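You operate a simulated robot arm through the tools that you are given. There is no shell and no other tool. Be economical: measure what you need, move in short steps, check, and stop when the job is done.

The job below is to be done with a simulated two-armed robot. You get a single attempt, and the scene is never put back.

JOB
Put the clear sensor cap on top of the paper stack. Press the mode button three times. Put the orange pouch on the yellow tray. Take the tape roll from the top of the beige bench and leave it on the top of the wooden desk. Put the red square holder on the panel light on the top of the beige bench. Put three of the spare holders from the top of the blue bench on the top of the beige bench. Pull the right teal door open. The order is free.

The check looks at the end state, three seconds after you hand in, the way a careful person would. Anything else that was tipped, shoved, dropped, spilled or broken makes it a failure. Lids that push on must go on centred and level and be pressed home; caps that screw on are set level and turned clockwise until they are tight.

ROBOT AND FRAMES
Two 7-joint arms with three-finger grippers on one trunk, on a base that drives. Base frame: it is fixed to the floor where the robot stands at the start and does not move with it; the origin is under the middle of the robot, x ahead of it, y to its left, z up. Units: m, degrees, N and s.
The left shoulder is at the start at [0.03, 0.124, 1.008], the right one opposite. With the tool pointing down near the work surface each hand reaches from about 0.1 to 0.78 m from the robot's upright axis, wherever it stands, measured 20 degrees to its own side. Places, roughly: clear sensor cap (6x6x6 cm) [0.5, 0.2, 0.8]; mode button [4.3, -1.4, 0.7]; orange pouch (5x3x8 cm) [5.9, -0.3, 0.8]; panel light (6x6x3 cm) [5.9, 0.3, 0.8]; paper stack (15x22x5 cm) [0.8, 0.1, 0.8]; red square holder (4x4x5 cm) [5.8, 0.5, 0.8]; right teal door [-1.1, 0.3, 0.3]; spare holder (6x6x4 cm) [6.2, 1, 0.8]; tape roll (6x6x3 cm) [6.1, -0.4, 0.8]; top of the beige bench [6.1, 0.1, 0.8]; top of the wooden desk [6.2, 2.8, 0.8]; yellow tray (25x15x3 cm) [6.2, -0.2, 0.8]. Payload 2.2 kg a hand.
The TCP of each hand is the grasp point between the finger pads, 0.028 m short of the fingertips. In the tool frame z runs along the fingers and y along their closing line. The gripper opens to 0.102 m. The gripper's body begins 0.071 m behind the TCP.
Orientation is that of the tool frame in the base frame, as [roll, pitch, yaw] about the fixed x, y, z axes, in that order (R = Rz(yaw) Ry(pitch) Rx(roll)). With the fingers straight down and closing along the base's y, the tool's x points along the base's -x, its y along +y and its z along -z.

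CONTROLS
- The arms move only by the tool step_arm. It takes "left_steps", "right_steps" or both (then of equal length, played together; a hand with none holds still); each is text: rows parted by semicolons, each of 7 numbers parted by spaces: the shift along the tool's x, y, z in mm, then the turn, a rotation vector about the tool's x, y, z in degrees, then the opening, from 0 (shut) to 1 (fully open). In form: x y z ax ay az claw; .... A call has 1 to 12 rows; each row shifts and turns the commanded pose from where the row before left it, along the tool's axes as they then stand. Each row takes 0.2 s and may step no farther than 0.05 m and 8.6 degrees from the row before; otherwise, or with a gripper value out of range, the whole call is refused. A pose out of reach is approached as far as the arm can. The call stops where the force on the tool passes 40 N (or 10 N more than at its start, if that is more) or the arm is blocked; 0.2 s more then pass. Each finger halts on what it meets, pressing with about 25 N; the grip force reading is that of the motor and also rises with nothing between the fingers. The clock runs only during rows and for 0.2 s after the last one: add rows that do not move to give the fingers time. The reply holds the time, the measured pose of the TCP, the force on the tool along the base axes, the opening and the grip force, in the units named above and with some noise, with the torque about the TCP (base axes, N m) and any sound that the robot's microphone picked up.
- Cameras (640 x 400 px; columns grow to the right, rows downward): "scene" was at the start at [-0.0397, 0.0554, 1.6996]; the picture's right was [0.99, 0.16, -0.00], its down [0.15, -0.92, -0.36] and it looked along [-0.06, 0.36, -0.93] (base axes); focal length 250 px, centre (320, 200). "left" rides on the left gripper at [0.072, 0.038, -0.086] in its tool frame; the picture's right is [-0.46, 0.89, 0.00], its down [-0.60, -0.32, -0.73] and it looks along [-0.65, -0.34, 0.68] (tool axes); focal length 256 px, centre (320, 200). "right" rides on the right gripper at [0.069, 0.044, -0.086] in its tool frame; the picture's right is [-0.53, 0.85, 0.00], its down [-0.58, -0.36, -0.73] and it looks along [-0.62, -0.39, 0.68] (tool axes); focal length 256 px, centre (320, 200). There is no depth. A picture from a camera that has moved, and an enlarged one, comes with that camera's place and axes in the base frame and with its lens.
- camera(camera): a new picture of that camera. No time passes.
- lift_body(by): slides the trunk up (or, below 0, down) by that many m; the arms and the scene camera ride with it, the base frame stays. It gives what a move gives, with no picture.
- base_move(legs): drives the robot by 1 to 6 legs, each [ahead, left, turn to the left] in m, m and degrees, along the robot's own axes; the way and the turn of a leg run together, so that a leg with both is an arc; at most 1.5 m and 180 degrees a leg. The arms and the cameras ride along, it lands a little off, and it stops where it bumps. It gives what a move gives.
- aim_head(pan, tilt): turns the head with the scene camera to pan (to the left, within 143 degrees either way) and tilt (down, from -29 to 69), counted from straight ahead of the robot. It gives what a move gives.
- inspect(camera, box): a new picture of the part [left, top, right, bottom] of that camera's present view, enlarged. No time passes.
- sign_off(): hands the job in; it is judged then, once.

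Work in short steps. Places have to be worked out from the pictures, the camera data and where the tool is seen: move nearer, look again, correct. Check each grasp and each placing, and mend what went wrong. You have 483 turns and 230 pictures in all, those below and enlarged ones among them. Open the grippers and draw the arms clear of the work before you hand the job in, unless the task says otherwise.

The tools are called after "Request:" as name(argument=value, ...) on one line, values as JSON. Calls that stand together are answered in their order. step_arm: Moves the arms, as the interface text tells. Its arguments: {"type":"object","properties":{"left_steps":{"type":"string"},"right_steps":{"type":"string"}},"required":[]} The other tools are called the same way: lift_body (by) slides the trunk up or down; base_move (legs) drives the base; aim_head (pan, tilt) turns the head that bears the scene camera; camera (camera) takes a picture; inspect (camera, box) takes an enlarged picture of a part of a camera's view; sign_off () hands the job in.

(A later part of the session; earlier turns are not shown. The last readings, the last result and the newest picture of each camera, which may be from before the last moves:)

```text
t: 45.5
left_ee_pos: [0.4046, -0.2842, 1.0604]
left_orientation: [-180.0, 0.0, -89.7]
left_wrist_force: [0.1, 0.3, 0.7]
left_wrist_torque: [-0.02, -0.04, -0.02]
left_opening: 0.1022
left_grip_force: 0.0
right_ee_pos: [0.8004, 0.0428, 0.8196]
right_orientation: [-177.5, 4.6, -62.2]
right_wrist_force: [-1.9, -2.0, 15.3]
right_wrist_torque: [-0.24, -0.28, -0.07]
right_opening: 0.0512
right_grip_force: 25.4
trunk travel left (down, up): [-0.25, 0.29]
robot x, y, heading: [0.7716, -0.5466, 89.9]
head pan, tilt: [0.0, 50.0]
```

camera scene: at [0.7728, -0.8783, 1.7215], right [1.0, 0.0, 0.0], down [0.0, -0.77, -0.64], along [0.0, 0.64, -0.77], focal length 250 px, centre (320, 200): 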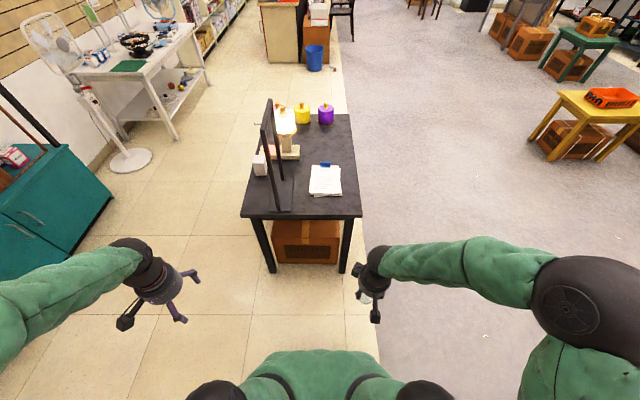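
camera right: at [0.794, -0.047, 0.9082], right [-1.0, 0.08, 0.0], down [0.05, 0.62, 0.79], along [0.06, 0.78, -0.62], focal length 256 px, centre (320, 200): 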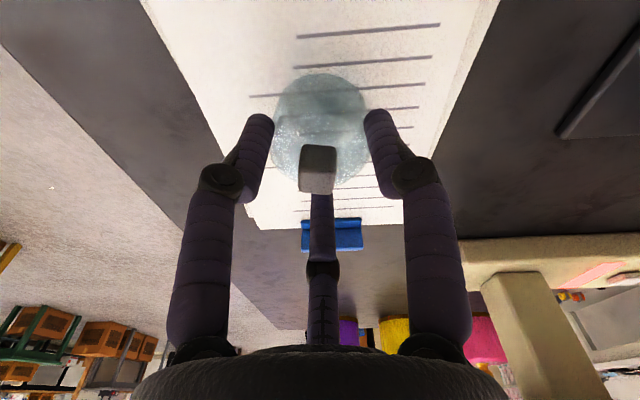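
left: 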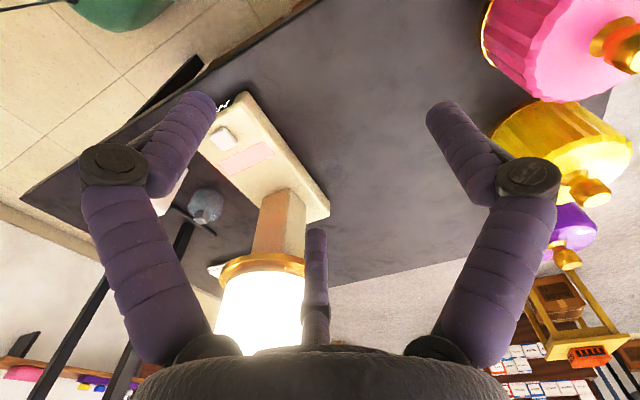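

Contact with the paper (15 N). I back off 1 mm, open, and rise.

Request:
step_arm(right_steps="0 0 -1.5 0 0 0 0.2;0 0 0 0 0 0 0.55;0 0 0 0 0 0 0.75;0 0 0 0 0 0 0.8;0 0 0 0 0 0 0.8;0 0 -20 0 0 0 0.8;0 0 -30 0 0 0 0.8;0 0 -40 0 0 0 0.8;0 0 -40 0 0 0 0.8;0 0 -40 0 0 0 0.8")

Request:
camera(camera="right")

Request:
inspect(camera="scene", box=[200, 130, 440, 290])

```text
t: 47.7
left_ee_pos: [0.4058, -0.2827, 1.0591]
left_orientation: [-180.0, 0.0, -89.8]
left_wrist_force: [1.0, 0.0, -0.3]
left_wrist_torque: [0.04, 0.0, -0.01]
left_opening: 0.1022
left_grip_force: 0.0
right_ee_pos: [0.7992, 0.0263, 0.989]
right_orientation: [-177.6, 4.2, -62.2]
right_wrist_force: [0.4, 0.3, -0.4]
right_wrist_torque: [0.05, 0.03, -0.01]
right_opening: 0.0812
right_grip_force: 0.1
trunk travel left (down, up): [-0.25, 0.29]
robot x, y, heading: [0.769, -0.5489, 90.3]
head pan, tilt: [0.0, 50.0]
```

```text
195 pictures are left
camera right: at [0.7921, -0.0624, 1.0675], right [-1.0, 0.08, 0.0], down [0.05, 0.62, 0.79], along [0.06, 0.78, -0.62], focal length 256 px, centre (320, 200)
```

right: 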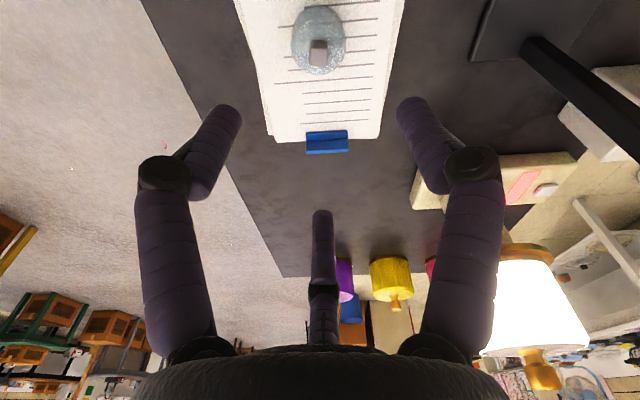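

```text
2.50 times, centred on (320, 210) of scene
camera zoom: at [0.7709, -0.5034, 1.7215], right [1.0, 0.0, 0.0], down [0.0, -0.77, -0.64], along [0.0, 0.64, -0.77], focal length 625 px, centre (320, 175)
```

zoom: 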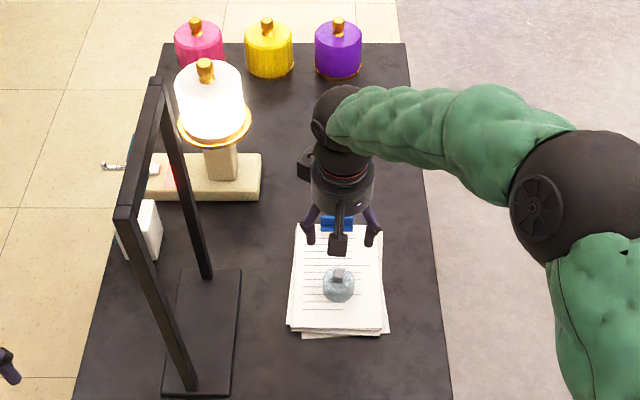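

The cap sits level on the stack. I retract the right hand and back away, then head for the teal cabinet.

Request:
step_arm(right_steps="40 2 0 0 0 0 0.8;40 2 0 0 0 0 0.8;40 2 0 0 0 0 0.8;40 2 0 0 0 0 0.8;40 2 0 0 0 0 0.8;40 2 0 0 0 0 0.8;40 3 0 0 0 0 0.8")

Request:
base_move(legs=[[-0.4, 0, 0], [0, 0.92, 0]])

Request:
aim_head(pan=60, tilt=40)

Request:
camera(camera="scene")

```text
t: 49.3
left_ee_pos: [0.4053, -0.2835, 1.0594]
left_orientation: [-180.0, 0.0, -89.9]
left_wrist_force: [-0.7, -0.8, -0.2]
left_wrist_torque: [0.02, 0.02, 0.02]
left_opening: 0.1021
left_grip_force: 0.0
right_ee_pos: [0.9185, -0.2274, 0.9672]
right_orientation: [-177.6, 4.2, -62.2]
right_wrist_force: [0.7, -0.1, 0.2]
right_wrist_torque: [0.03, -0.01, -0.01]
right_opening: 0.0814
right_grip_force: 0.1
trunk travel left (down, up): [-0.25, 0.29]
robot x, y, heading: [0.7741, -0.5505, 90.2]
head pan, tilt: [0.0, 50.0]
```

```text
t: 56.3
left_ee_pos: [-0.5258, -0.6883, 1.059]
left_orientation: [-180.0, 0.0, -89.8]
left_wrist_force: [0.4, -1.0, 0.0]
left_wrist_torque: [0.0, 0.0, 0.03]
left_opening: 0.1019
left_grip_force: 0.1
right_ee_pos: [-0.0103, -0.6306, 0.968]
right_orientation: [-177.5, 4.3, -62.3]
right_wrist_force: [0.3, 0.7, -1.1]
right_wrist_torque: [0.02, -0.02, 0.01]
right_opening: 0.0817
right_grip_force: 0.0
trunk travel left (down, up): [-0.25, 0.29]
robot x, y, heading: [-0.157, -0.9557, 90.2]
head pan, tilt: [0.0, 50.0]
```

```text
t: 57.6
left_ee_pos: [-0.5253, -0.6873, 1.0617]
left_orientation: [179.9, 0.0, -89.8]
left_wrist_force: [-0.6, 2.2, 0.2]
left_wrist_torque: [-0.02, -0.02, -0.01]
left_opening: 0.1017
left_grip_force: 0.1
right_ee_pos: [-0.0114, -0.6307, 0.9683]
right_orientation: [-177.7, 4.4, -62.3]
right_wrist_force: [-0.2, -1.1, -0.3]
right_wrist_torque: [0.01, 0.03, 0.01]
right_opening: 0.0818
right_grip_force: 0.0
trunk travel left (down, up): [-0.25, 0.29]
robot x, y, heading: [-0.1535, -0.9552, 90.3]
head pan, tilt: [60.0, 40.0]
```

```text
193 pictures are left
camera scene: at [-0.2321, -0.9419, 1.7357], right [0.5, 0.87, 0.0], down [0.56, -0.32, -0.77], along [-0.66, 0.38, -0.64], focal length 250 px, centre (320, 200)
```

scene: 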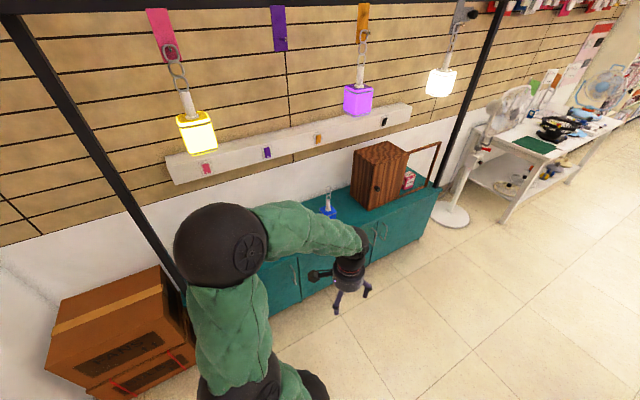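

I turn to face the cabinet (−x) and strafe to stand in front of it.

Request:
base_move(legs=[[0, 0, 90], [0, -0.8, 0]])

Request:
aim_head(pan=-10, tilt=55)

Request:
camera(camera="scene")

```text
t: 65.8
left_ee_pos: [-0.4394, -0.524, 1.0602]
left_orientation: [-180.0, -0.1, 2.1]
left_wrist_force: [0.3, -0.2, -0.2]
left_wrist_torque: [0.0, 0.02, -0.01]
left_opening: 0.102
left_grip_force: 0.1
right_ee_pos: [-0.5126, -0.013, 0.9687]
right_orientation: [-177.7, 4.3, 29.8]
right_wrist_force: [0.6, 0.0, -1.1]
right_wrist_torque: [0.0, -0.01, 0.03]
right_opening: 0.0818
right_grip_force: 0.2
trunk travel left (down, up): [-0.25, 0.29]
robot x, y, heading: [-0.1834, -0.1471, -177.7]
head pan, tilt: [60.0, 40.0]
```

```text
t: 67.2
left_ee_pos: [-0.4394, -0.5252, 1.06]
left_orientation: [-180.0, 0.0, 2.3]
left_wrist_force: [-0.2, -0.1, 0.0]
left_wrist_torque: [0.02, 0.0, -0.01]
left_opening: 0.1019
left_grip_force: 0.0
right_ee_pos: [-0.5138, -0.0126, 0.9675]
right_orientation: [-177.5, 4.4, 29.7]
right_wrist_force: [0.4, -0.1, -0.3]
right_wrist_torque: [-0.01, 0.01, 0.0]
right_opening: 0.082
right_grip_force: 0.1
trunk travel left (down, up): [-0.25, 0.29]
robot x, y, heading: [-0.1855, -0.1468, -177.6]
head pan, tilt: [-10.0, 55.0]
```

```text
192 pictures are left
camera scene: at [-0.2278, -0.1372, 1.715], right [0.13, 0.99, 0.0], down [0.81, -0.11, -0.57], along [-0.57, 0.08, -0.82], focal length 250 px, centre (320, 200)
```

scene: 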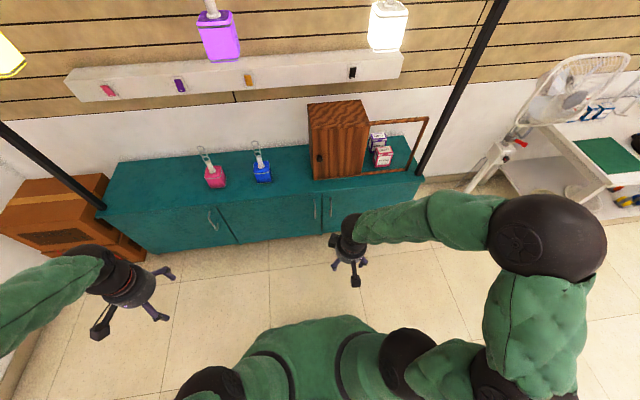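

I enlarge the cabinet front.

Request:
inspect(camera="scene", box=[220, 140, 440, 260])

Request:
inspect(camera="scene", box=[90, 80, 440, 270])

```text
2.91 times, centred on (330, 200) of scene
camera zoom: at [-0.2278, -0.1372, 1.715], right [0.13, 0.99, 0.0], down [0.81, -0.11, -0.57], along [-0.57, 0.08, -0.82], focal length 727 px, centre (291, 200)
```

zoom: 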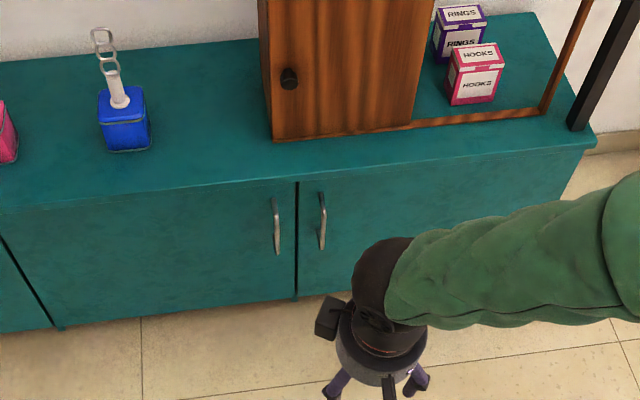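

```text
1.83 times, centred on (265, 175) of scene
camera zoom: at [-0.2278, -0.1372, 1.715], right [0.13, 0.99, 0.0], down [0.81, -0.11, -0.57], along [-0.57, 0.08, -0.82], focal length 457 px, centre (421, 246)
```

zoom: 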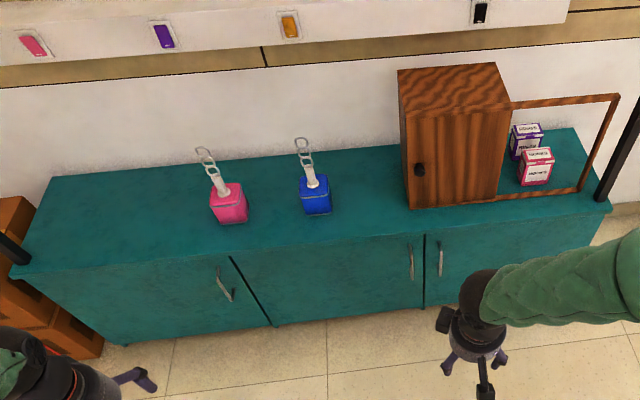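

The right door's vertical bar handle is at about (−1.07, 0.05, 0.41), hinge near y≈0.58. I reorient the right hand to point forward-down (50° from vertical) with the closing line horizontal, then lower the trunk.

Request:
step_arm(right_steps="0 0 0 0 0 7.5 0.8;0 0 0 0 0 7.5 0.8;0 0 0 0 0 7.5 0.8;0 0 0 0 0 7.5 0.8;0 0 0 0 -8 0 0.8;0 0 0 0 -8 0 0.8;0 0 0 0 -8 0 0.8;0 0 0 0 -8 0 0.8;0 0 0 0 -8 0 0.8;0 0 0 0 -6 0 0.8")

Request:
lift_body(by=-0.25)

Request:
base_move(legs=[[0.3, 0, -2]])

Request:
camera(camera="right")

Request:
camera(camera="scene")

```text
t: 69.5
left_ee_pos: [-0.439, -0.5257, 1.0608]
left_orientation: [-179.9, 0.0, 2.2]
left_wrist_force: [-0.5, -0.1, -0.2]
left_wrist_torque: [-0.02, -0.01, 0.02]
left_opening: 0.1019
left_grip_force: 0.0
right_ee_pos: [-0.5755, 0.0033, 1.0461]
right_orientation: [174.0, 60.1, -9.2]
right_wrist_force: [0.4, -0.3, -1.0]
right_wrist_torque: [0.02, -0.01, -0.01]
right_opening: 0.0815
right_grip_force: 0.0
trunk travel left (down, up): [-0.25, 0.29]
robot x, y, heading: [-0.186, -0.1482, -177.5]
head pan, tilt: [-10.0, 55.0]
stopped in row 10 (right hand): the arm was blocked; the commanded pose is now the measured one
```

```text
t: 72.0
left_ee_pos: [-0.4389, -0.524, 0.8089]
left_orientation: [-180.0, 0.1, 2.2]
left_wrist_force: [0.4, 0.6, 0.0]
left_wrist_torque: [0.0, -0.02, 0.01]
left_opening: 0.102
left_grip_force: 0.0
right_ee_pos: [-0.5751, 0.004, 0.796]
right_orientation: [174.1, 59.9, -9.3]
right_wrist_force: [0.0, -0.3, -0.5]
right_wrist_torque: [0.02, -0.02, 0.03]
right_opening: 0.0816
right_grip_force: 0.0
trunk travel left (down, up): [0.0, 0.54]
robot x, y, heading: [-0.1903, -0.1486, -177.8]
head pan, tilt: [-10.0, 55.0]
```

```text
t: 74.1
left_ee_pos: [-0.7547, -0.5204, 0.8099]
left_orientation: [-180.0, -0.1, 0.0]
left_wrist_force: [0.1, 0.5, -0.3]
left_wrist_torque: [-0.02, -0.02, -0.01]
left_opening: 0.1023
left_grip_force: 0.0
right_ee_pos: [-0.8699, 0.013, 0.7962]
right_orientation: [174.2, 59.9, -11.4]
right_wrist_force: [-1.4, -0.2, -0.6]
right_wrist_torque: [0.0, -0.03, 0.0]
right_opening: 0.0817
right_grip_force: 0.0
trunk travel left (down, up): [0.0, 0.54]
robot x, y, heading: [-0.486, -0.157, -179.9]
head pan, tilt: [-10.0, 55.0]
```

```text
189 pictures are left
camera right: at [-0.7673, -0.0441, 0.7819], right [-0.36, -0.79, 0.51], down [0.39, 0.37, 0.84], along [-0.85, 0.5, 0.17], focal length 256 px, centre (320, 200)
```

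right: 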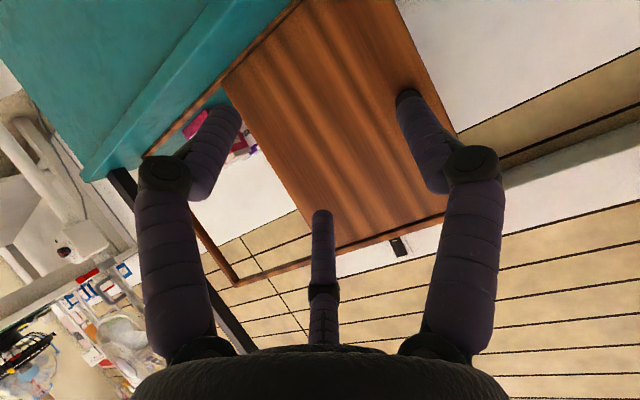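

```text
188 pictures are left
camera scene: at [-0.5292, -0.1414, 1.465], right [0.17, 0.98, 0.0], down [0.81, -0.14, -0.57], along [-0.56, 0.1, -0.82], focal length 250 px, centre (320, 200)
```

scene: 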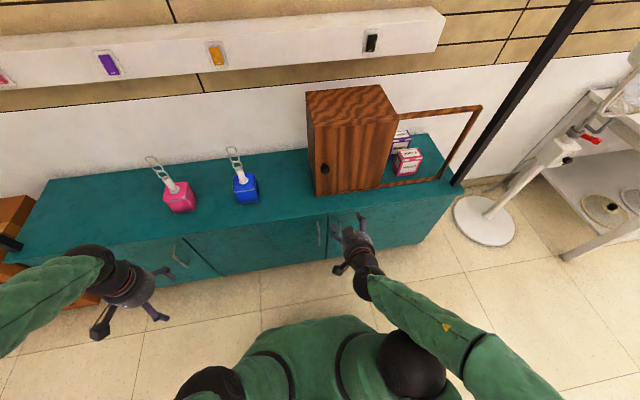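

The hand now points forward, 30° below horizontal. I move it straight down toward handle height.

Request:
step_arm(right_steps="38.9 -2.3 22.4 0 0 0 0.8;38.9 -2.3 22.4 0 0 0 0.8;38.9 -2.3 22.4 0 0 0 0.8;38.9 -2.3 22.4 0 0 0 0.8;38.9 -2.3 22.4 0 0 0 0.8;38.9 -2.3 22.4 0 0 0 0.8")

Request:
camera(camera="right")

Request:
camera(camera="scene")

```text
t: 75.5
left_ee_pos: [-0.7556, -0.5203, 0.8106]
left_orientation: [180.0, 0.0, 0.0]
left_wrist_force: [0.1, 0.4, -0.4]
left_wrist_torque: [0.02, 0.01, -0.02]
left_opening: 0.102
left_grip_force: 0.1
right_ee_pos: [-0.8677, -0.0346, 0.601]
right_orientation: [174.2, 60.0, -11.6]
right_wrist_force: [0.9, -0.4, 0.2]
right_wrist_torque: [0.0, 0.05, -0.02]
right_opening: 0.0815
right_grip_force: 0.0
right hand out of reach, approached as far as the arm can: row 3, 4, 5, 6
trunk travel left (down, up): [0.0, 0.54]
robot x, y, heading: [-0.4871, -0.1492, 180.1]
head pan, tilt: [-10.0, 55.0]
```

```text
187 pictures are left
camera right: at [-0.7645, -0.0907, 0.5856], right [-0.36, -0.78, 0.5], down [0.39, 0.36, 0.85], along [-0.85, 0.5, 0.18], focal length 256 px, centre (320, 200)
```

right: 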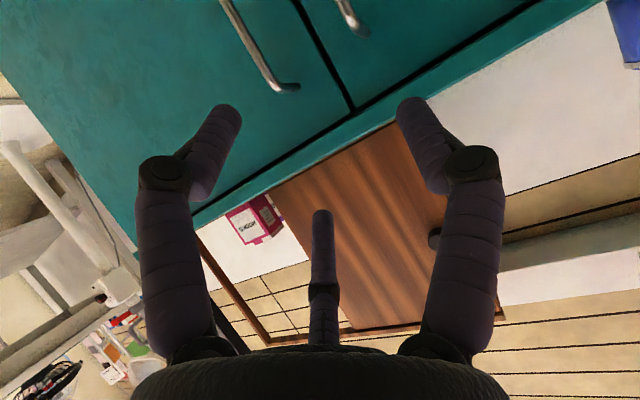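

```text
186 pictures are left
camera scene: at [-0.5282, -0.1414, 1.4651], right [0.17, 0.98, 0.0], down [0.81, -0.14, -0.57], along [-0.57, 0.1, -0.82], focal length 250 px, centre (320, 200)
```

scene: 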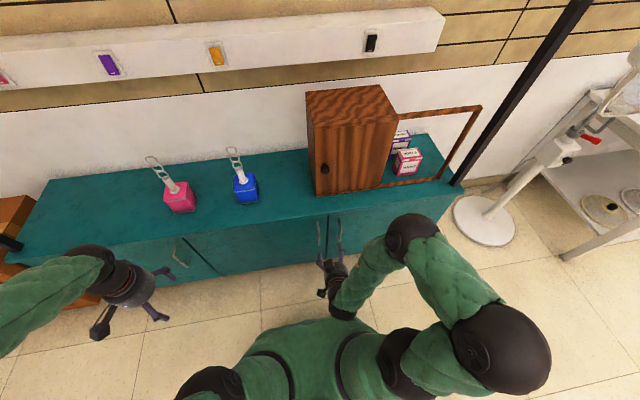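

The handle top end is at z≈0.50, y≈0.05. To get lower I pitch the hand 27° further down, then descend again.

Request:
step_arm(right_steps="0 0 0 0 8 0 0.8;0 0 0 0 8 0 0.8;0 0 0 0 8 0 0.8;0 0 0 0 3 0 0.8;0 0 0 0 0 0 0.8")

```text
t: 76.7
left_ee_pos: [-0.754, -0.5202, 0.8101]
left_orientation: [180.0, -0.1, 0.0]
left_wrist_force: [0.0, -0.4, -0.5]
left_wrist_torque: [-0.02, 0.01, -0.04]
left_opening: 0.1021
left_grip_force: 0.1
right_ee_pos: [-0.8662, -0.0338, 0.6002]
right_orientation: [176.3, 32.9, -8.3]
right_wrist_force: [0.4, 0.1, -0.4]
right_wrist_torque: [0.01, 0.01, 0.0]
right_opening: 0.0817
right_grip_force: 0.0
trunk travel left (down, up): [0.0, 0.54]
robot x, y, heading: [-0.4901, -0.1562, -180.1]
head pan, tilt: [-10.0, 55.0]
```

Request:
step_arm(right_steps="14 -20 26 0 0 0 0.8;14 -20 26 0 0 0 0.8;14 -20 26 0 0 0 0.8;14 -20 26 0 0 0 0.8;0 0 0 0 0 0 0.8")

Request:
camera(camera="right")

```text
t: 77.9
left_ee_pos: [-0.7549, -0.5201, 0.809]
left_orientation: [-179.9, 0.0, 0.1]
left_wrist_force: [0.1, -0.6, 0.3]
left_wrist_torque: [0.05, -0.02, 0.0]
left_opening: 0.102
left_grip_force: 0.0
right_ee_pos: [-0.8823, 0.0242, 0.489]
right_orientation: [177.4, 32.3, -8.1]
right_wrist_force: [-1.2, -0.3, -0.3]
right_wrist_torque: [0.01, -0.01, -0.01]
right_opening: 0.0815
right_grip_force: 0.1
right hand out of reach, approached as far as the arm can: row 4
trunk travel left (down, up): [0.0, 0.54]
robot x, y, heading: [-0.4839, -0.156, 179.9]
head pan, tilt: [-10.0, 55.0]
```

```text
185 pictures are left
camera right: at [-0.7844, -0.0306, 0.5268], right [-0.55, -0.77, 0.32], down [-0.05, 0.41, 0.91], along [-0.84, 0.48, -0.26], focal length 256 px, centre (320, 200)
```

right: 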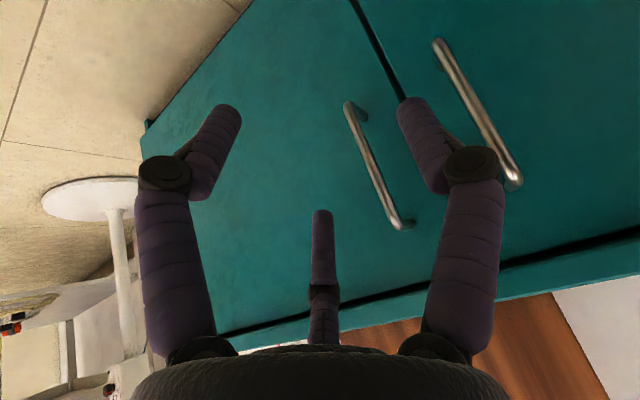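

The right-hand door's bar spans z≈0.35–0.50 at y≈0.047. A flatter hand is needed, so I back up 0.22 m to let the arm extend, then pitch the hand up again.

Request:
base_move(legs=[[-0.22, 0, 0]])

Request:
step_arm(right_steps="0 0 20 0 -7 0 0.8;0 0 20 0 -7 0 0.8;0 0 20 0 -7 0 0.8;0 0 20 0 -7 0 0.8;0 0 20 0 -7 0 0.8;0 0 20 0 0 0 0.8;0 0 0 0 0 0 0.8")

Request:
camera(camera="right")

```text
t: 79.6
left_ee_pos: [-0.532, -0.5205, 0.8097]
left_orientation: [-180.0, 0.1, 0.0]
left_wrist_force: [0.5, 0.0, 0.1]
left_wrist_torque: [0.03, 0.04, 0.01]
left_opening: 0.1019
left_grip_force: 0.0
right_ee_pos: [-0.6579, 0.0237, 0.4895]
right_orientation: [177.4, 32.4, -8.2]
right_wrist_force: [0.2, 0.2, -0.3]
right_wrist_torque: [0.01, 0.02, 0.03]
right_opening: 0.0817
right_grip_force: 0.0
trunk travel left (down, up): [0.0, 0.54]
robot x, y, heading: [-0.2602, -0.1507, -180.0]
head pan, tilt: [-10.0, 55.0]
```

```text
t: 81.2
left_ee_pos: [-0.5315, -0.52, 0.8092]
left_orientation: [180.0, -0.1, -0.1]
left_wrist_force: [0.5, -0.8, 0.1]
left_wrist_torque: [-0.03, 0.03, 0.01]
left_opening: 0.102
left_grip_force: 0.1
right_ee_pos: [-0.7543, -0.0894, 0.4674]
right_orientation: [175.0, 67.3, -12.0]
right_wrist_force: [-0.8, 0.2, -0.3]
right_wrist_torque: [-0.01, 0.02, 0.0]
right_opening: 0.0817
right_grip_force: 0.0
right hand out of reach, approached as far as the arm can: row 1, 2, 3, 4, 5, 6
trunk travel left (down, up): [0.0, 0.54]
robot x, y, heading: [-0.2637, -0.1526, -180.1]
head pan, tilt: [-10.0, 55.0]
```

```text
184 pictures are left
camera right: at [-0.6534, -0.1476, 0.4387], right [-0.31, -0.79, 0.52], down [0.5, 0.33, 0.8], along [-0.81, 0.51, 0.29], focal length 256 px, centre (320, 200)
```

right: 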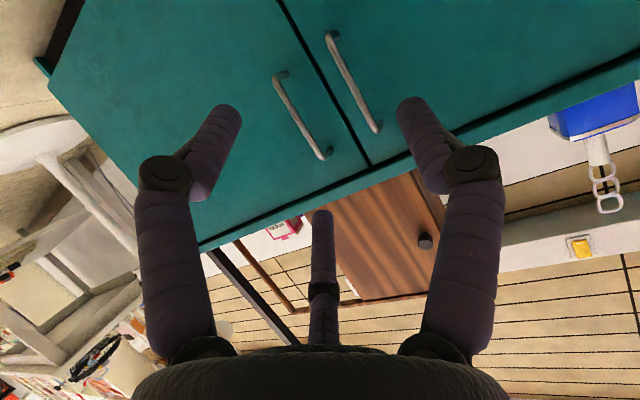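

Now the hand points forward (23° down) at z 0.467. I drive the base to line it up: first right 0.13 and forward 0.17, then look.

Request:
base_move(legs=[[0.17, -0.13, 0]])

Request:
camera(camera="right")

```text
t: 82.9
left_ee_pos: [-0.7019, -0.3914, 0.8103]
left_orientation: [180.0, 0.0, 0.0]
left_wrist_force: [0.9, 0.3, -1.0]
left_wrist_torque: [0.01, -0.01, -0.03]
left_opening: 0.1022
left_grip_force: 0.0
right_ee_pos: [-0.9234, 0.0393, 0.4663]
right_orientation: [175.0, 67.0, -12.1]
right_wrist_force: [0.0, -0.4, 0.0]
right_wrist_torque: [0.0, 0.01, -0.03]
right_opening: 0.0814
right_grip_force: 0.0
trunk travel left (down, up): [0.0, 0.54]
robot x, y, heading: [-0.4342, -0.0218, -180.0]
head pan, tilt: [-10.0, 55.0]
```

```text
183 pictures are left
camera right: at [-0.8237, -0.0183, 0.4385], right [-0.31, -0.79, 0.52], down [0.5, 0.33, 0.8], along [-0.81, 0.51, 0.29], focal length 256 px, centre (320, 200)
```

right: 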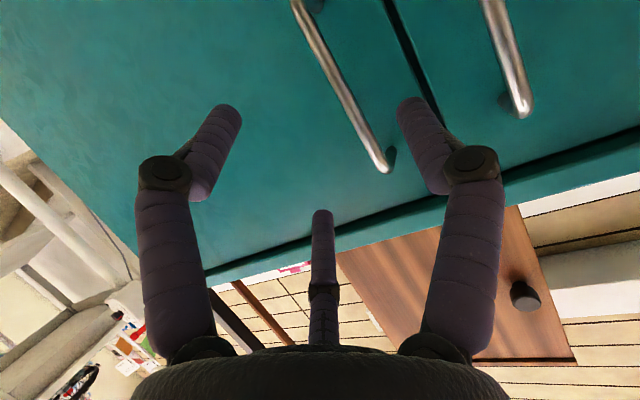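

Bar lies between the fingers; y needs +9 mm. I drive 0.10 m forward and 9 mm right.

Request:
base_move(legs=[[0.1, -0.009, 0]])

Request:
camera(camera="right")

```text
t: 84.0
left_ee_pos: [-0.8023, -0.3809, 0.8101]
left_orientation: [179.9, 0.0, -0.1]
left_wrist_force: [-0.2, 0.1, -0.3]
left_wrist_torque: [0.0, -0.05, -0.02]
left_opening: 0.102
left_grip_force: 0.0
right_ee_pos: [-1.0246, 0.0487, 0.4678]
right_orientation: [175.1, 67.1, -11.9]
right_wrist_force: [-0.8, 0.8, -0.4]
right_wrist_torque: [0.03, -0.02, 0.03]
right_opening: 0.0816
right_grip_force: 0.0
trunk travel left (down, up): [0.0, 0.54]
robot x, y, heading: [-0.5324, -0.0161, 180.1]
head pan, tilt: [-10.0, 55.0]
```

```text
182 pictures are left
camera right: at [-0.9249, -0.0091, 0.4384], right [-0.31, -0.79, 0.52], down [0.5, 0.33, 0.8], along [-0.81, 0.51, 0.29], focal length 256 px, centre (320, 200)
```

right: 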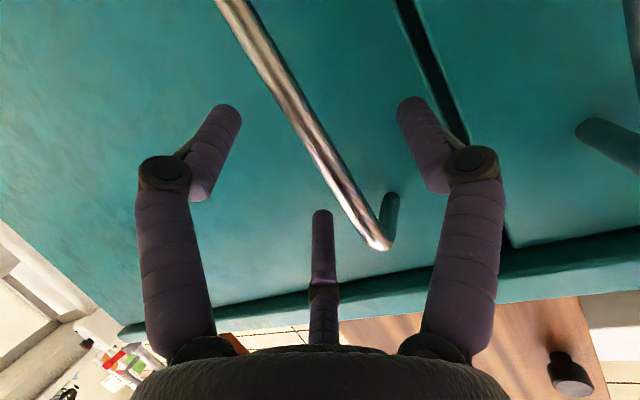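

Triangulating, the bar is at (−1.018, 0.036), already at grasp depth but 12 mm off sideways. I shift the hand 11 mm along tool +y and close.

Request:
step_arm(right_steps="0 6 0 0 0 0 0.8;0 5 0 0 0 0 0.8;0 0 0 0 0 0 0.8")

Request:
camera(camera="right")

```text
t: 84.8
left_ee_pos: [-0.8035, -0.3829, 0.811]
left_orientation: [-180.0, 0.0, -0.1]
left_wrist_force: [0.0, 0.3, 0.3]
left_wrist_torque: [0.0, 0.01, 0.0]
left_opening: 0.102
left_grip_force: 0.1
right_ee_pos: [-1.0252, 0.0382, 0.4676]
right_orientation: [175.0, 67.1, -12.0]
right_wrist_force: [1.3, -0.3, 0.0]
right_wrist_torque: [-0.04, -0.01, 0.01]
right_opening: 0.0815
right_grip_force: 0.2
trunk travel left (down, up): [0.0, 0.54]
robot x, y, heading: [-0.5333, -0.0192, 179.9]
head pan, tilt: [-10.0, 55.0]
```

```text
181 pictures are left
camera right: at [-0.9263, -0.0196, 0.4386], right [-0.31, -0.79, 0.52], down [0.5, 0.33, 0.8], along [-0.81, 0.51, 0.29], focal length 256 px, centre (320, 200)
```

right: 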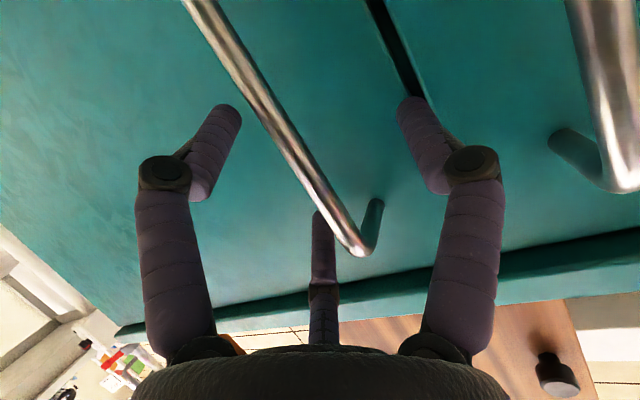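

The bar now passes through the grasp centre. Close.

Request:
step_arm(right_steps="0 0 0 0 0 0 0.5;0 0 0 0 0 0 0.3;0 0 0 0 0 0 0;0 0 0 0 0 0 0;0 0 0 0 0 0 0;0 0 0 0 0 0 0")

Request:
camera(camera="right")

```text
t: 85.9
left_ee_pos: [-0.8045, -0.3818, 0.8098]
left_orientation: [-179.9, 0.0, 0.0]
left_wrist_force: [0.1, -0.2, 0.6]
left_wrist_torque: [0.02, -0.02, 0.05]
left_opening: 0.102
left_grip_force: 0.0
right_ee_pos: [-1.0215, 0.043, 0.4641]
right_orientation: [175.8, 66.4, -11.8]
right_wrist_force: [0.5, 2.6, -5.2]
right_wrist_torque: [0.81, -0.04, -0.14]
right_opening: 0.0179
right_grip_force: 43.7
trunk travel left (down, up): [0.0, 0.54]
robot x, y, heading: [-0.535, -0.0128, 179.9]
head pan, tilt: [-10.0, 55.0]
stopped in row 5 (right hand): the force on the tool passed its limit at 41 N (the readings are from after the stop); the commanded pose is now the measured one
```

```text
180 pictures are left
camera right: at [-0.9228, -0.0162, 0.4362], right [-0.33, -0.79, 0.51], down [0.49, 0.32, 0.81], along [-0.81, 0.52, 0.28], focal length 256 px, centre (320, 200)
```

right: 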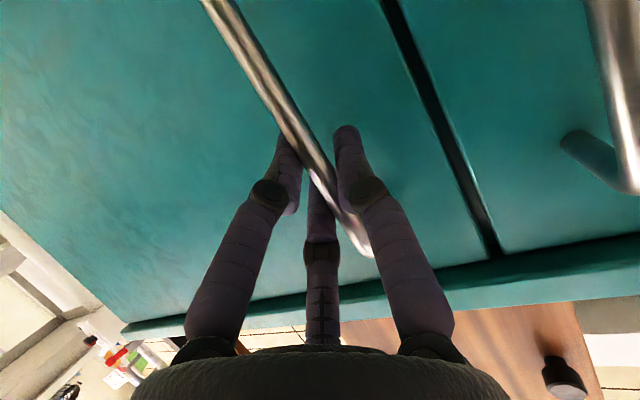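

Gripped on the bar. I pull by moving the whole robot on an arc around the hinge, starting with 6°.

Request:
base_move(legs=[[-0.061, -0.06, 6]])

Request:
camera(camera="right")

```text
t: 87.0
left_ee_pos: [-0.7065, -0.3466, 0.8096]
left_orientation: [-179.9, -0.2, 5.9]
left_wrist_force: [0.0, 0.7, -0.3]
left_wrist_torque: [-0.01, 0.03, -0.02]
left_opening: 0.1019
left_grip_force: 0.1
right_ee_pos: [-0.967, 0.0524, 0.4643]
right_orientation: [175.7, 66.4, -5.4]
right_wrist_force: [7.9, -39.5, -5.5]
right_wrist_torque: [0.54, -0.59, 0.07]
right_opening: 0.018
right_grip_force: 43.4
trunk travel left (down, up): [0.0, 0.54]
robot x, y, heading: [-0.4779, 0.0496, -174.1]
head pan, tilt: [-10.0, 55.0]
```

```text
179 pictures are left
camera right: at [-0.8615, 0.0037, 0.4362], right [-0.23, -0.82, 0.52], down [0.45, 0.38, 0.81], along [-0.86, 0.42, 0.28], focal length 256 px, centre (320, 200)
```

right: 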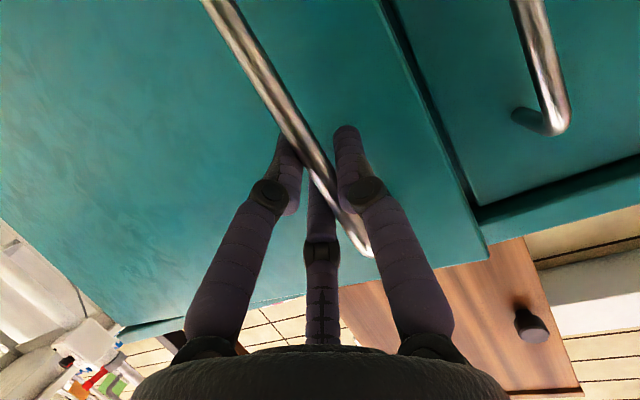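

The door is opening. There's a 40 N sideways load, so the next arc uses a bit less sideways motion.

Request:
base_move(legs=[[-0.0825, -0.071, 8]])

```text
t: 88.6
left_ee_pos: [-0.5786, -0.2898, 0.8086]
left_orientation: [180.0, 0.0, 14.1]
left_wrist_force: [0.9, -0.2, -0.1]
left_wrist_torque: [0.03, 0.02, -0.01]
left_opening: 0.1021
left_grip_force: 0.1
right_ee_pos: [-0.8956, 0.0702, 0.4646]
right_orientation: [175.9, 66.5, 2.2]
right_wrist_force: [0.0, 0.6, -2.9]
right_wrist_torque: [0.86, 0.36, 0.02]
right_opening: 0.0179
right_grip_force: 43.0
trunk travel left (down, up): [0.0, 0.54]
robot x, y, heading: [-0.4052, 0.1337, -166.0]
head pan, tilt: [-10.0, 55.0]
stopped in leg 1: the force on the tool passed its limit at 51 N (the readings are from after the stop); the commanded pose is now the measured one
```

Request:
base_move(legs=[[-0.084, -0.072, 8]])

Request:
camera(camera="scene")

```text
t: 89.8
left_ee_pos: [-0.4635, -0.2125, 0.8092]
left_orientation: [179.9, 0.0, 22.2]
left_wrist_force: [-0.7, 0.3, 0.4]
left_wrist_torque: [-0.01, -0.01, 0.0]
left_opening: 0.1021
left_grip_force: 0.1
right_ee_pos: [-0.8274, 0.0992, 0.4644]
right_orientation: [175.7, 66.5, 10.1]
right_wrist_force: [-2.4, 6.0, -2.2]
right_wrist_torque: [1.03, -0.12, 0.0]
right_opening: 0.0177
right_grip_force: 42.7
trunk travel left (down, up): [0.0, 0.54]
robot x, y, heading: [-0.3547, 0.2268, -157.6]
head pan, tilt: [-10.0, 55.0]
```

```text
178 pictures are left
camera scene: at [-0.3975, 0.2247, 1.465], right [-0.21, 0.98, 0.0], down [0.8, 0.17, -0.57], along [-0.56, -0.12, -0.82], focal length 250 px, centre (320, 200)
```

scene: 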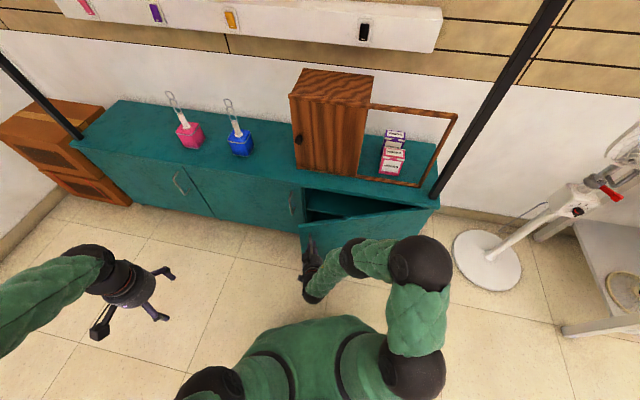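

Very good. Two more identical arcs.

Request:
base_move(legs=[[-0.084, -0.073, 8]])

Request:
base_move(legs=[[-0.084, -0.073, 8]])

Request:
camera(camera="scene")

```text
t: 91.0
left_ee_pos: [-0.3581, -0.1206, 0.8104]
left_orientation: [180.0, 0.0, 30.2]
left_wrist_force: [0.3, 0.4, 0.8]
left_wrist_torque: [0.01, 0.0, -0.03]
left_opening: 0.1022
left_grip_force: 0.0
right_ee_pos: [-0.7619, 0.1368, 0.4645]
right_orientation: [175.8, 66.4, 18.0]
right_wrist_force: [-5.9, 9.0, -0.1]
right_wrist_torque: [1.04, 0.05, 0.02]
right_opening: 0.0178
right_grip_force: 42.8
trunk travel left (down, up): [0.0, 0.54]
robot x, y, heading: [-0.3097, 0.3317, -150.0]
head pan, tilt: [-10.0, 55.0]
```

```text
t: 92.2
left_ee_pos: [-0.2661, -0.0142, 0.81]
left_orientation: [179.9, -0.1, 38.3]
left_wrist_force: [-0.7, 0.1, -0.6]
left_wrist_torque: [-0.01, -0.01, 0.05]
left_opening: 0.102
left_grip_force: 0.0
right_ee_pos: [-0.701, 0.1858, 0.4645]
right_orientation: [175.7, 66.5, 25.8]
right_wrist_force: [-14.9, 16.5, 0.2]
right_wrist_torque: [1.22, 0.28, -0.03]
right_opening: 0.0179
right_grip_force: 43.3
trunk travel left (down, up): [0.0, 0.54]
robot x, y, heading: [-0.2789, 0.4367, -141.6]
head pan, tilt: [-10.0, 55.0]
```

```text
177 pictures are left
camera scene: at [-0.3235, 0.425, 1.465], right [-0.47, 0.88, 0.0], down [0.72, 0.39, -0.57], along [-0.5, -0.27, -0.82], focal length 250 px, centre (320, 200)
```

scene: 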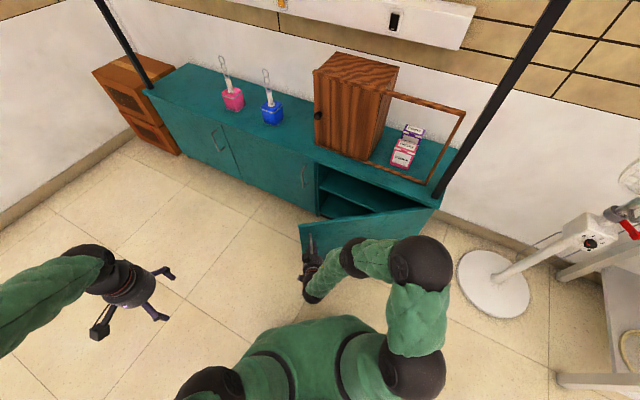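

About 38° open. The pull is now slightly outward, and I need to check where my left elbow is relative to the desk before continuing.

Request:
aim_head(pan=80, tilt=45)

Request:
camera(camera="scene")

```text
t: 93.8
left_ee_pos: [-0.2652, -0.0148, 0.8097]
left_orientation: [-180.0, 0.1, 38.3]
left_wrist_force: [-0.1, -0.5, 0.4]
left_wrist_torque: [0.0, -0.01, 0.02]
left_opening: 0.1019
left_grip_force: 0.1
right_ee_pos: [-0.7019, 0.1862, 0.4641]
right_orientation: [175.9, 66.5, 25.9]
right_wrist_force: [-4.2, 4.9, -0.4]
right_wrist_torque: [0.85, 0.5, 0.0]
right_opening: 0.0181
right_grip_force: 43.4
trunk travel left (down, up): [0.0, 0.54]
robot x, y, heading: [-0.2854, 0.4438, -141.4]
head pan, tilt: [80.0, 45.0]
```

```text
176 pictures are left
camera scene: at [-0.2211, 0.3867, 1.4784], right [-0.88, -0.47, 0.0], down [-0.33, 0.62, -0.71], along [0.33, -0.62, -0.71], focal length 250 px, centre (320, 200)
```

scene: 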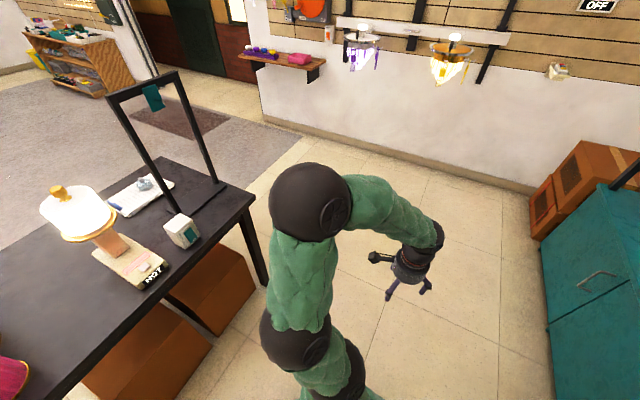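

The left elbow is close in and high (≈(−0.09, 0.13, 1.19)); the desk is not threatened. Continue the arc, slightly more sideways.

Request:
base_move(legs=[[-0.084, -0.081, 8]])

Request:
base_move(legs=[[-0.084, -0.077, 8]])

Request:
aim_head(pan=-30, tilt=45)

Request:
camera(camera="scene")

```text
t: 95.1
left_ee_pos: [-0.2004, 0.0953, 0.8096]
left_orientation: [179.8, 0.1, 45.7]
left_wrist_force: [0.0, 0.2, 0.2]
left_wrist_torque: [0.0, 0.02, 0.01]
left_opening: 0.102
left_grip_force: 0.1
right_ee_pos: [-0.6541, 0.234, 0.4629]
right_orientation: [176.2, 66.4, 34.5]
right_wrist_force: [-0.4, 0.8, 2.7]
right_wrist_torque: [0.94, 0.16, -0.08]
right_opening: 0.0178
right_grip_force: 42.7
trunk travel left (down, up): [0.0, 0.54]
robot x, y, heading: [-0.2808, 0.5469, -134.4]
head pan, tilt: [80.0, 45.0]
stopped in leg 1: the force on the tool passed its limit at 44 N (the readings are from after the stop); the commanded pose is now the measured one
```

```text
t: 96.3
left_ee_pos: [-0.14, 0.2254, 0.8106]
left_orientation: [179.9, 0.1, 53.7]
left_wrist_force: [0.0, -1.0, -0.8]
left_wrist_torque: [0.02, 0.0, 0.02]
left_opening: 0.1019
left_grip_force: 0.0
right_ee_pos: [-0.607, 0.2999, 0.4638]
right_orientation: [176.0, 66.5, 42.8]
right_wrist_force: [28.1, -18.0, 8.7]
right_wrist_torque: [0.78, 0.01, 0.01]
right_opening: 0.0176
right_grip_force: 43.4
trunk travel left (down, up): [0.0, 0.54]
robot x, y, heading: [-0.2806, 0.6576, -126.3]
head pan, tilt: [80.0, 45.0]
```

```text
t: 98.2
left_ee_pos: [-0.1399, 0.2248, 0.8096]
left_orientation: [-180.0, 0.1, 53.9]
left_wrist_force: [-0.3, 0.1, -0.6]
left_wrist_torque: [0.02, -0.01, -0.01]
left_opening: 0.1019
left_grip_force: 0.2
right_ee_pos: [-0.6075, 0.2983, 0.4642]
right_orientation: [175.8, 66.5, 42.8]
right_wrist_force: [7.8, -5.7, 6.8]
right_wrist_torque: [0.54, 0.62, 0.02]
right_opening: 0.0176
right_grip_force: 43.0
trunk travel left (down, up): [0.0, 0.54]
robot x, y, heading: [-0.2809, 0.656, -126.2]
head pan, tilt: [-30.0, 45.0]
```

```text
175 pictures are left
camera scene: at [-0.3348, 0.6505, 1.4785], right [-0.4, 0.92, 0.0], down [0.65, 0.28, -0.71], along [-0.65, -0.28, -0.71], focal length 250 px, centre (320, 200)
```

scene: 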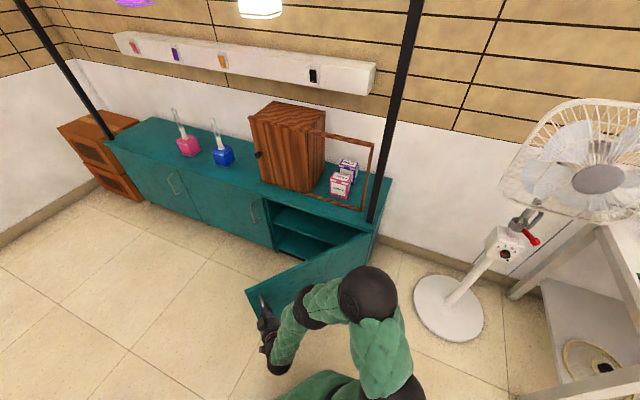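

About 54° open, and the fan remains well clear. Two more arcs.

Request:
base_move(legs=[[-0.084, -0.073, 8]])

Request:
base_move(legs=[[-0.084, -0.075, 8]])

Request:
camera(camera="scene")

```text
t: 99.4
left_ee_pos: [-0.0982, 0.3584, 0.8112]
left_orientation: [-179.9, 0.1, 61.8]
left_wrist_force: [0.1, 1.5, 0.0]
left_wrist_torque: [-0.01, 0.04, -0.04]
left_opening: 0.1021
left_grip_force: 0.1
right_ee_pos: [-0.5729, 0.3671, 0.4636]
right_orientation: [175.8, 66.4, 50.5]
right_wrist_force: [-12.4, 4.8, 7.7]
right_wrist_torque: [0.92, 0.68, -0.04]
right_opening: 0.0178
right_grip_force: 43.1
trunk travel left (down, up): [0.0, 0.54]
robot x, y, heading: [-0.2926, 0.7694, -118.1]
head pan, tilt: [-30.0, 45.0]
```

```text
t: 100.6
left_ee_pos: [-0.0765, 0.4961, 0.8111]
left_orientation: [179.8, 0.1, 69.9]
left_wrist_force: [-0.8, 0.0, -0.3]
left_wrist_torque: [0.01, -0.01, 0.03]
left_opening: 0.1021
left_grip_force: 0.1
right_ee_pos: [-0.5473, 0.4364, 0.463]
right_orientation: [175.9, 66.5, 58.6]
right_wrist_force: [-12.1, 4.2, 3.3]
right_wrist_torque: [0.65, 0.85, 0.04]
right_opening: 0.0175
right_grip_force: 43.1
trunk travel left (down, up): [0.0, 0.54]
robot x, y, heading: [-0.3276, 0.8771, -110.1]
head pan, tilt: [-30.0, 45.0]
```

```text
174 pictures are left
camera scene: at [-0.3817, 0.8511, 1.4785], right [-0.64, 0.77, 0.0], down [0.54, 0.45, -0.71], along [-0.54, -0.45, -0.71], focal length 250 px, centre (320, 200)
```

scene: 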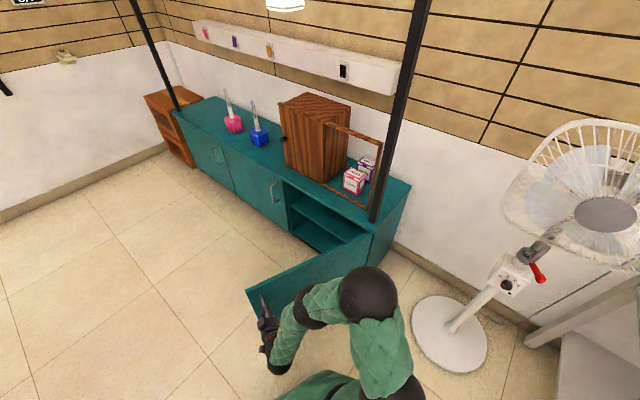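

About 70°. One more arc, then release.

Request:
base_move(legs=[[-0.084, -0.078, 8]])

Request:
step_arm(right_steps="0 0 0 0 0 0 0.4;0 0 0 0 0 0 0.8;0 0 0 0 0 0 0.8;0 0 0 0 0 0 0.8;0 0 0 0 0 0 0.8")

Request:
camera(camera="right")

```text
t: 101.8
left_ee_pos: [-0.0748, 0.6384, 0.8108]
left_orientation: [-179.9, 0.1, 78.3]
left_wrist_force: [0.8, 0.3, -0.7]
left_wrist_torque: [-0.03, -0.04, 0.0]
left_opening: 0.1018
left_grip_force: 0.1
right_ee_pos: [-0.5315, 0.5109, 0.4632]
right_orientation: [175.9, 66.6, 67.1]
right_wrist_force: [16.6, -2.2, 4.3]
right_wrist_torque: [0.52, 0.59, 0.06]
right_opening: 0.0178
right_grip_force: 43.1
trunk travel left (down, up): [0.0, 0.54]
robot x, y, heading: [-0.3787, 0.9769, -101.7]
head pan, tilt: [-30.0, 45.0]
```

```text
t: 103.0
left_ee_pos: [-0.0747, 0.637, 0.8097]
left_orientation: [179.9, 0.1, 78.3]
left_wrist_force: [0.4, -0.4, -1.0]
left_wrist_torque: [0.0, -0.02, 0.01]
left_opening: 0.102
left_grip_force: 0.0
right_ee_pos: [-0.5309, 0.5116, 0.4624]
right_orientation: [175.9, 66.5, 67.1]
right_wrist_force: [-1.0, -0.8, -0.4]
right_wrist_torque: [0.0, 0.02, 0.04]
right_opening: 0.0817
right_grip_force: 0.0
trunk travel left (down, up): [0.0, 0.54]
robot x, y, heading: [-0.3815, 0.9782, -101.7]
head pan, tilt: [-30.0, 45.0]
```

```text
173 pictures are left
camera right: at [-0.4552, 0.5973, 0.4359], right [0.72, -0.47, 0.51], down [-0.22, 0.54, 0.81], along [-0.66, -0.69, 0.28], focal length 256 px, centre (320, 200)
```

right: 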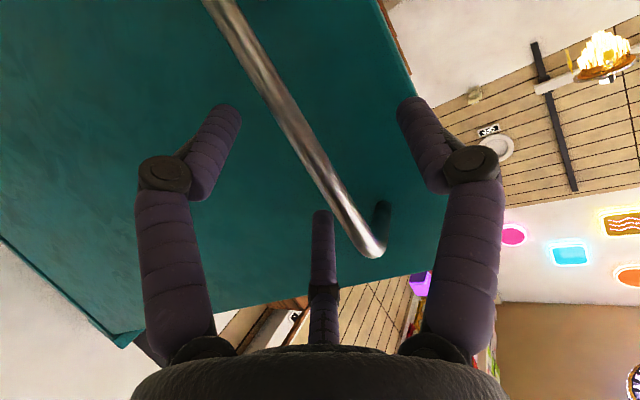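

Released. I withdraw the hand backwards with the arm and a little with the base, and check the door.

Request:
step_arm(right_steps="0 0 -30 0 0 0 0.8;0 0 -30 0 0 0 0.8;0 0 -30 0 0 0 0.8;0 0 -30 0 0 0 0.8")

Request:
camera(camera="right")

Request:
aim_head(pan=143, tilt=30)

Request:
camera(camera="scene")

```text
t: 104.2
left_ee_pos: [-0.075, 0.6355, 0.8105]
left_orientation: [179.9, 0.2, 78.3]
left_wrist_force: [-0.5, -0.7, -0.2]
left_wrist_torque: [0.02, 0.04, 0.0]
left_opening: 0.102
left_grip_force: 0.0
right_ee_pos: [-0.5021, 0.5701, 0.5338]
right_orientation: [166.6, 70.9, 56.1]
right_wrist_force: [-0.3, 0.2, -0.3]
right_wrist_torque: [0.0, -0.01, 0.03]
right_opening: 0.0821
right_grip_force: 0.1
trunk travel left (down, up): [0.0, 0.54]
robot x, y, heading: [-0.3813, 0.9729, -101.8]
head pan, tilt: [-30.0, 45.0]
stopped in row 4 (right hand): the arm was blocked; the commanded pose is now the measured one
```

```text
172 pictures are left
camera right: at [-0.4215, 0.6497, 0.4995], right [0.69, -0.45, 0.57], down [-0.21, 0.63, 0.75], along [-0.7, -0.63, 0.34], focal length 256 px, centre (320, 200)
```

right: 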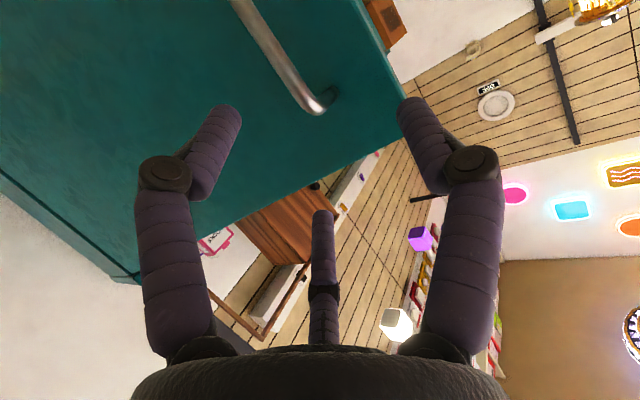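

```text
t: 106.8
left_ee_pos: [-0.0742, 0.6376, 0.8099]
left_orientation: [179.8, 0.1, 78.2]
left_wrist_force: [0.3, 0.1, 0.1]
left_wrist_torque: [0.03, -0.08, -0.01]
left_opening: 0.1023
left_grip_force: 0.1
right_ee_pos: [-0.5012, 0.5696, 0.5336]
right_orientation: [166.6, 70.8, 56.2]
right_wrist_force: [-0.6, -0.1, -0.9]
right_wrist_torque: [-0.04, 0.05, -0.01]
right_opening: 0.0816
right_grip_force: 0.0
trunk travel left (down, up): [0.0, 0.54]
robot x, y, heading: [-0.3792, 0.978, -101.9]
head pan, tilt: [143.0, 30.0]
```

```text
171 pictures are left
camera scene: at [-0.3058, 1.0643, 1.5011], right [0.66, -0.75, 0.0], down [-0.38, -0.33, -0.87], along [0.65, 0.57, -0.5], focal length 250 px, centre (320, 200)
```

scene: 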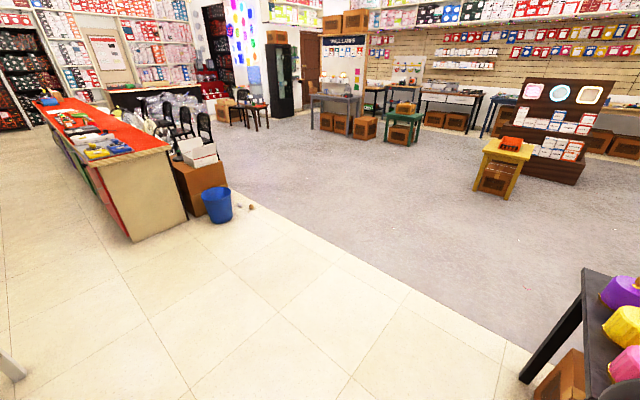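

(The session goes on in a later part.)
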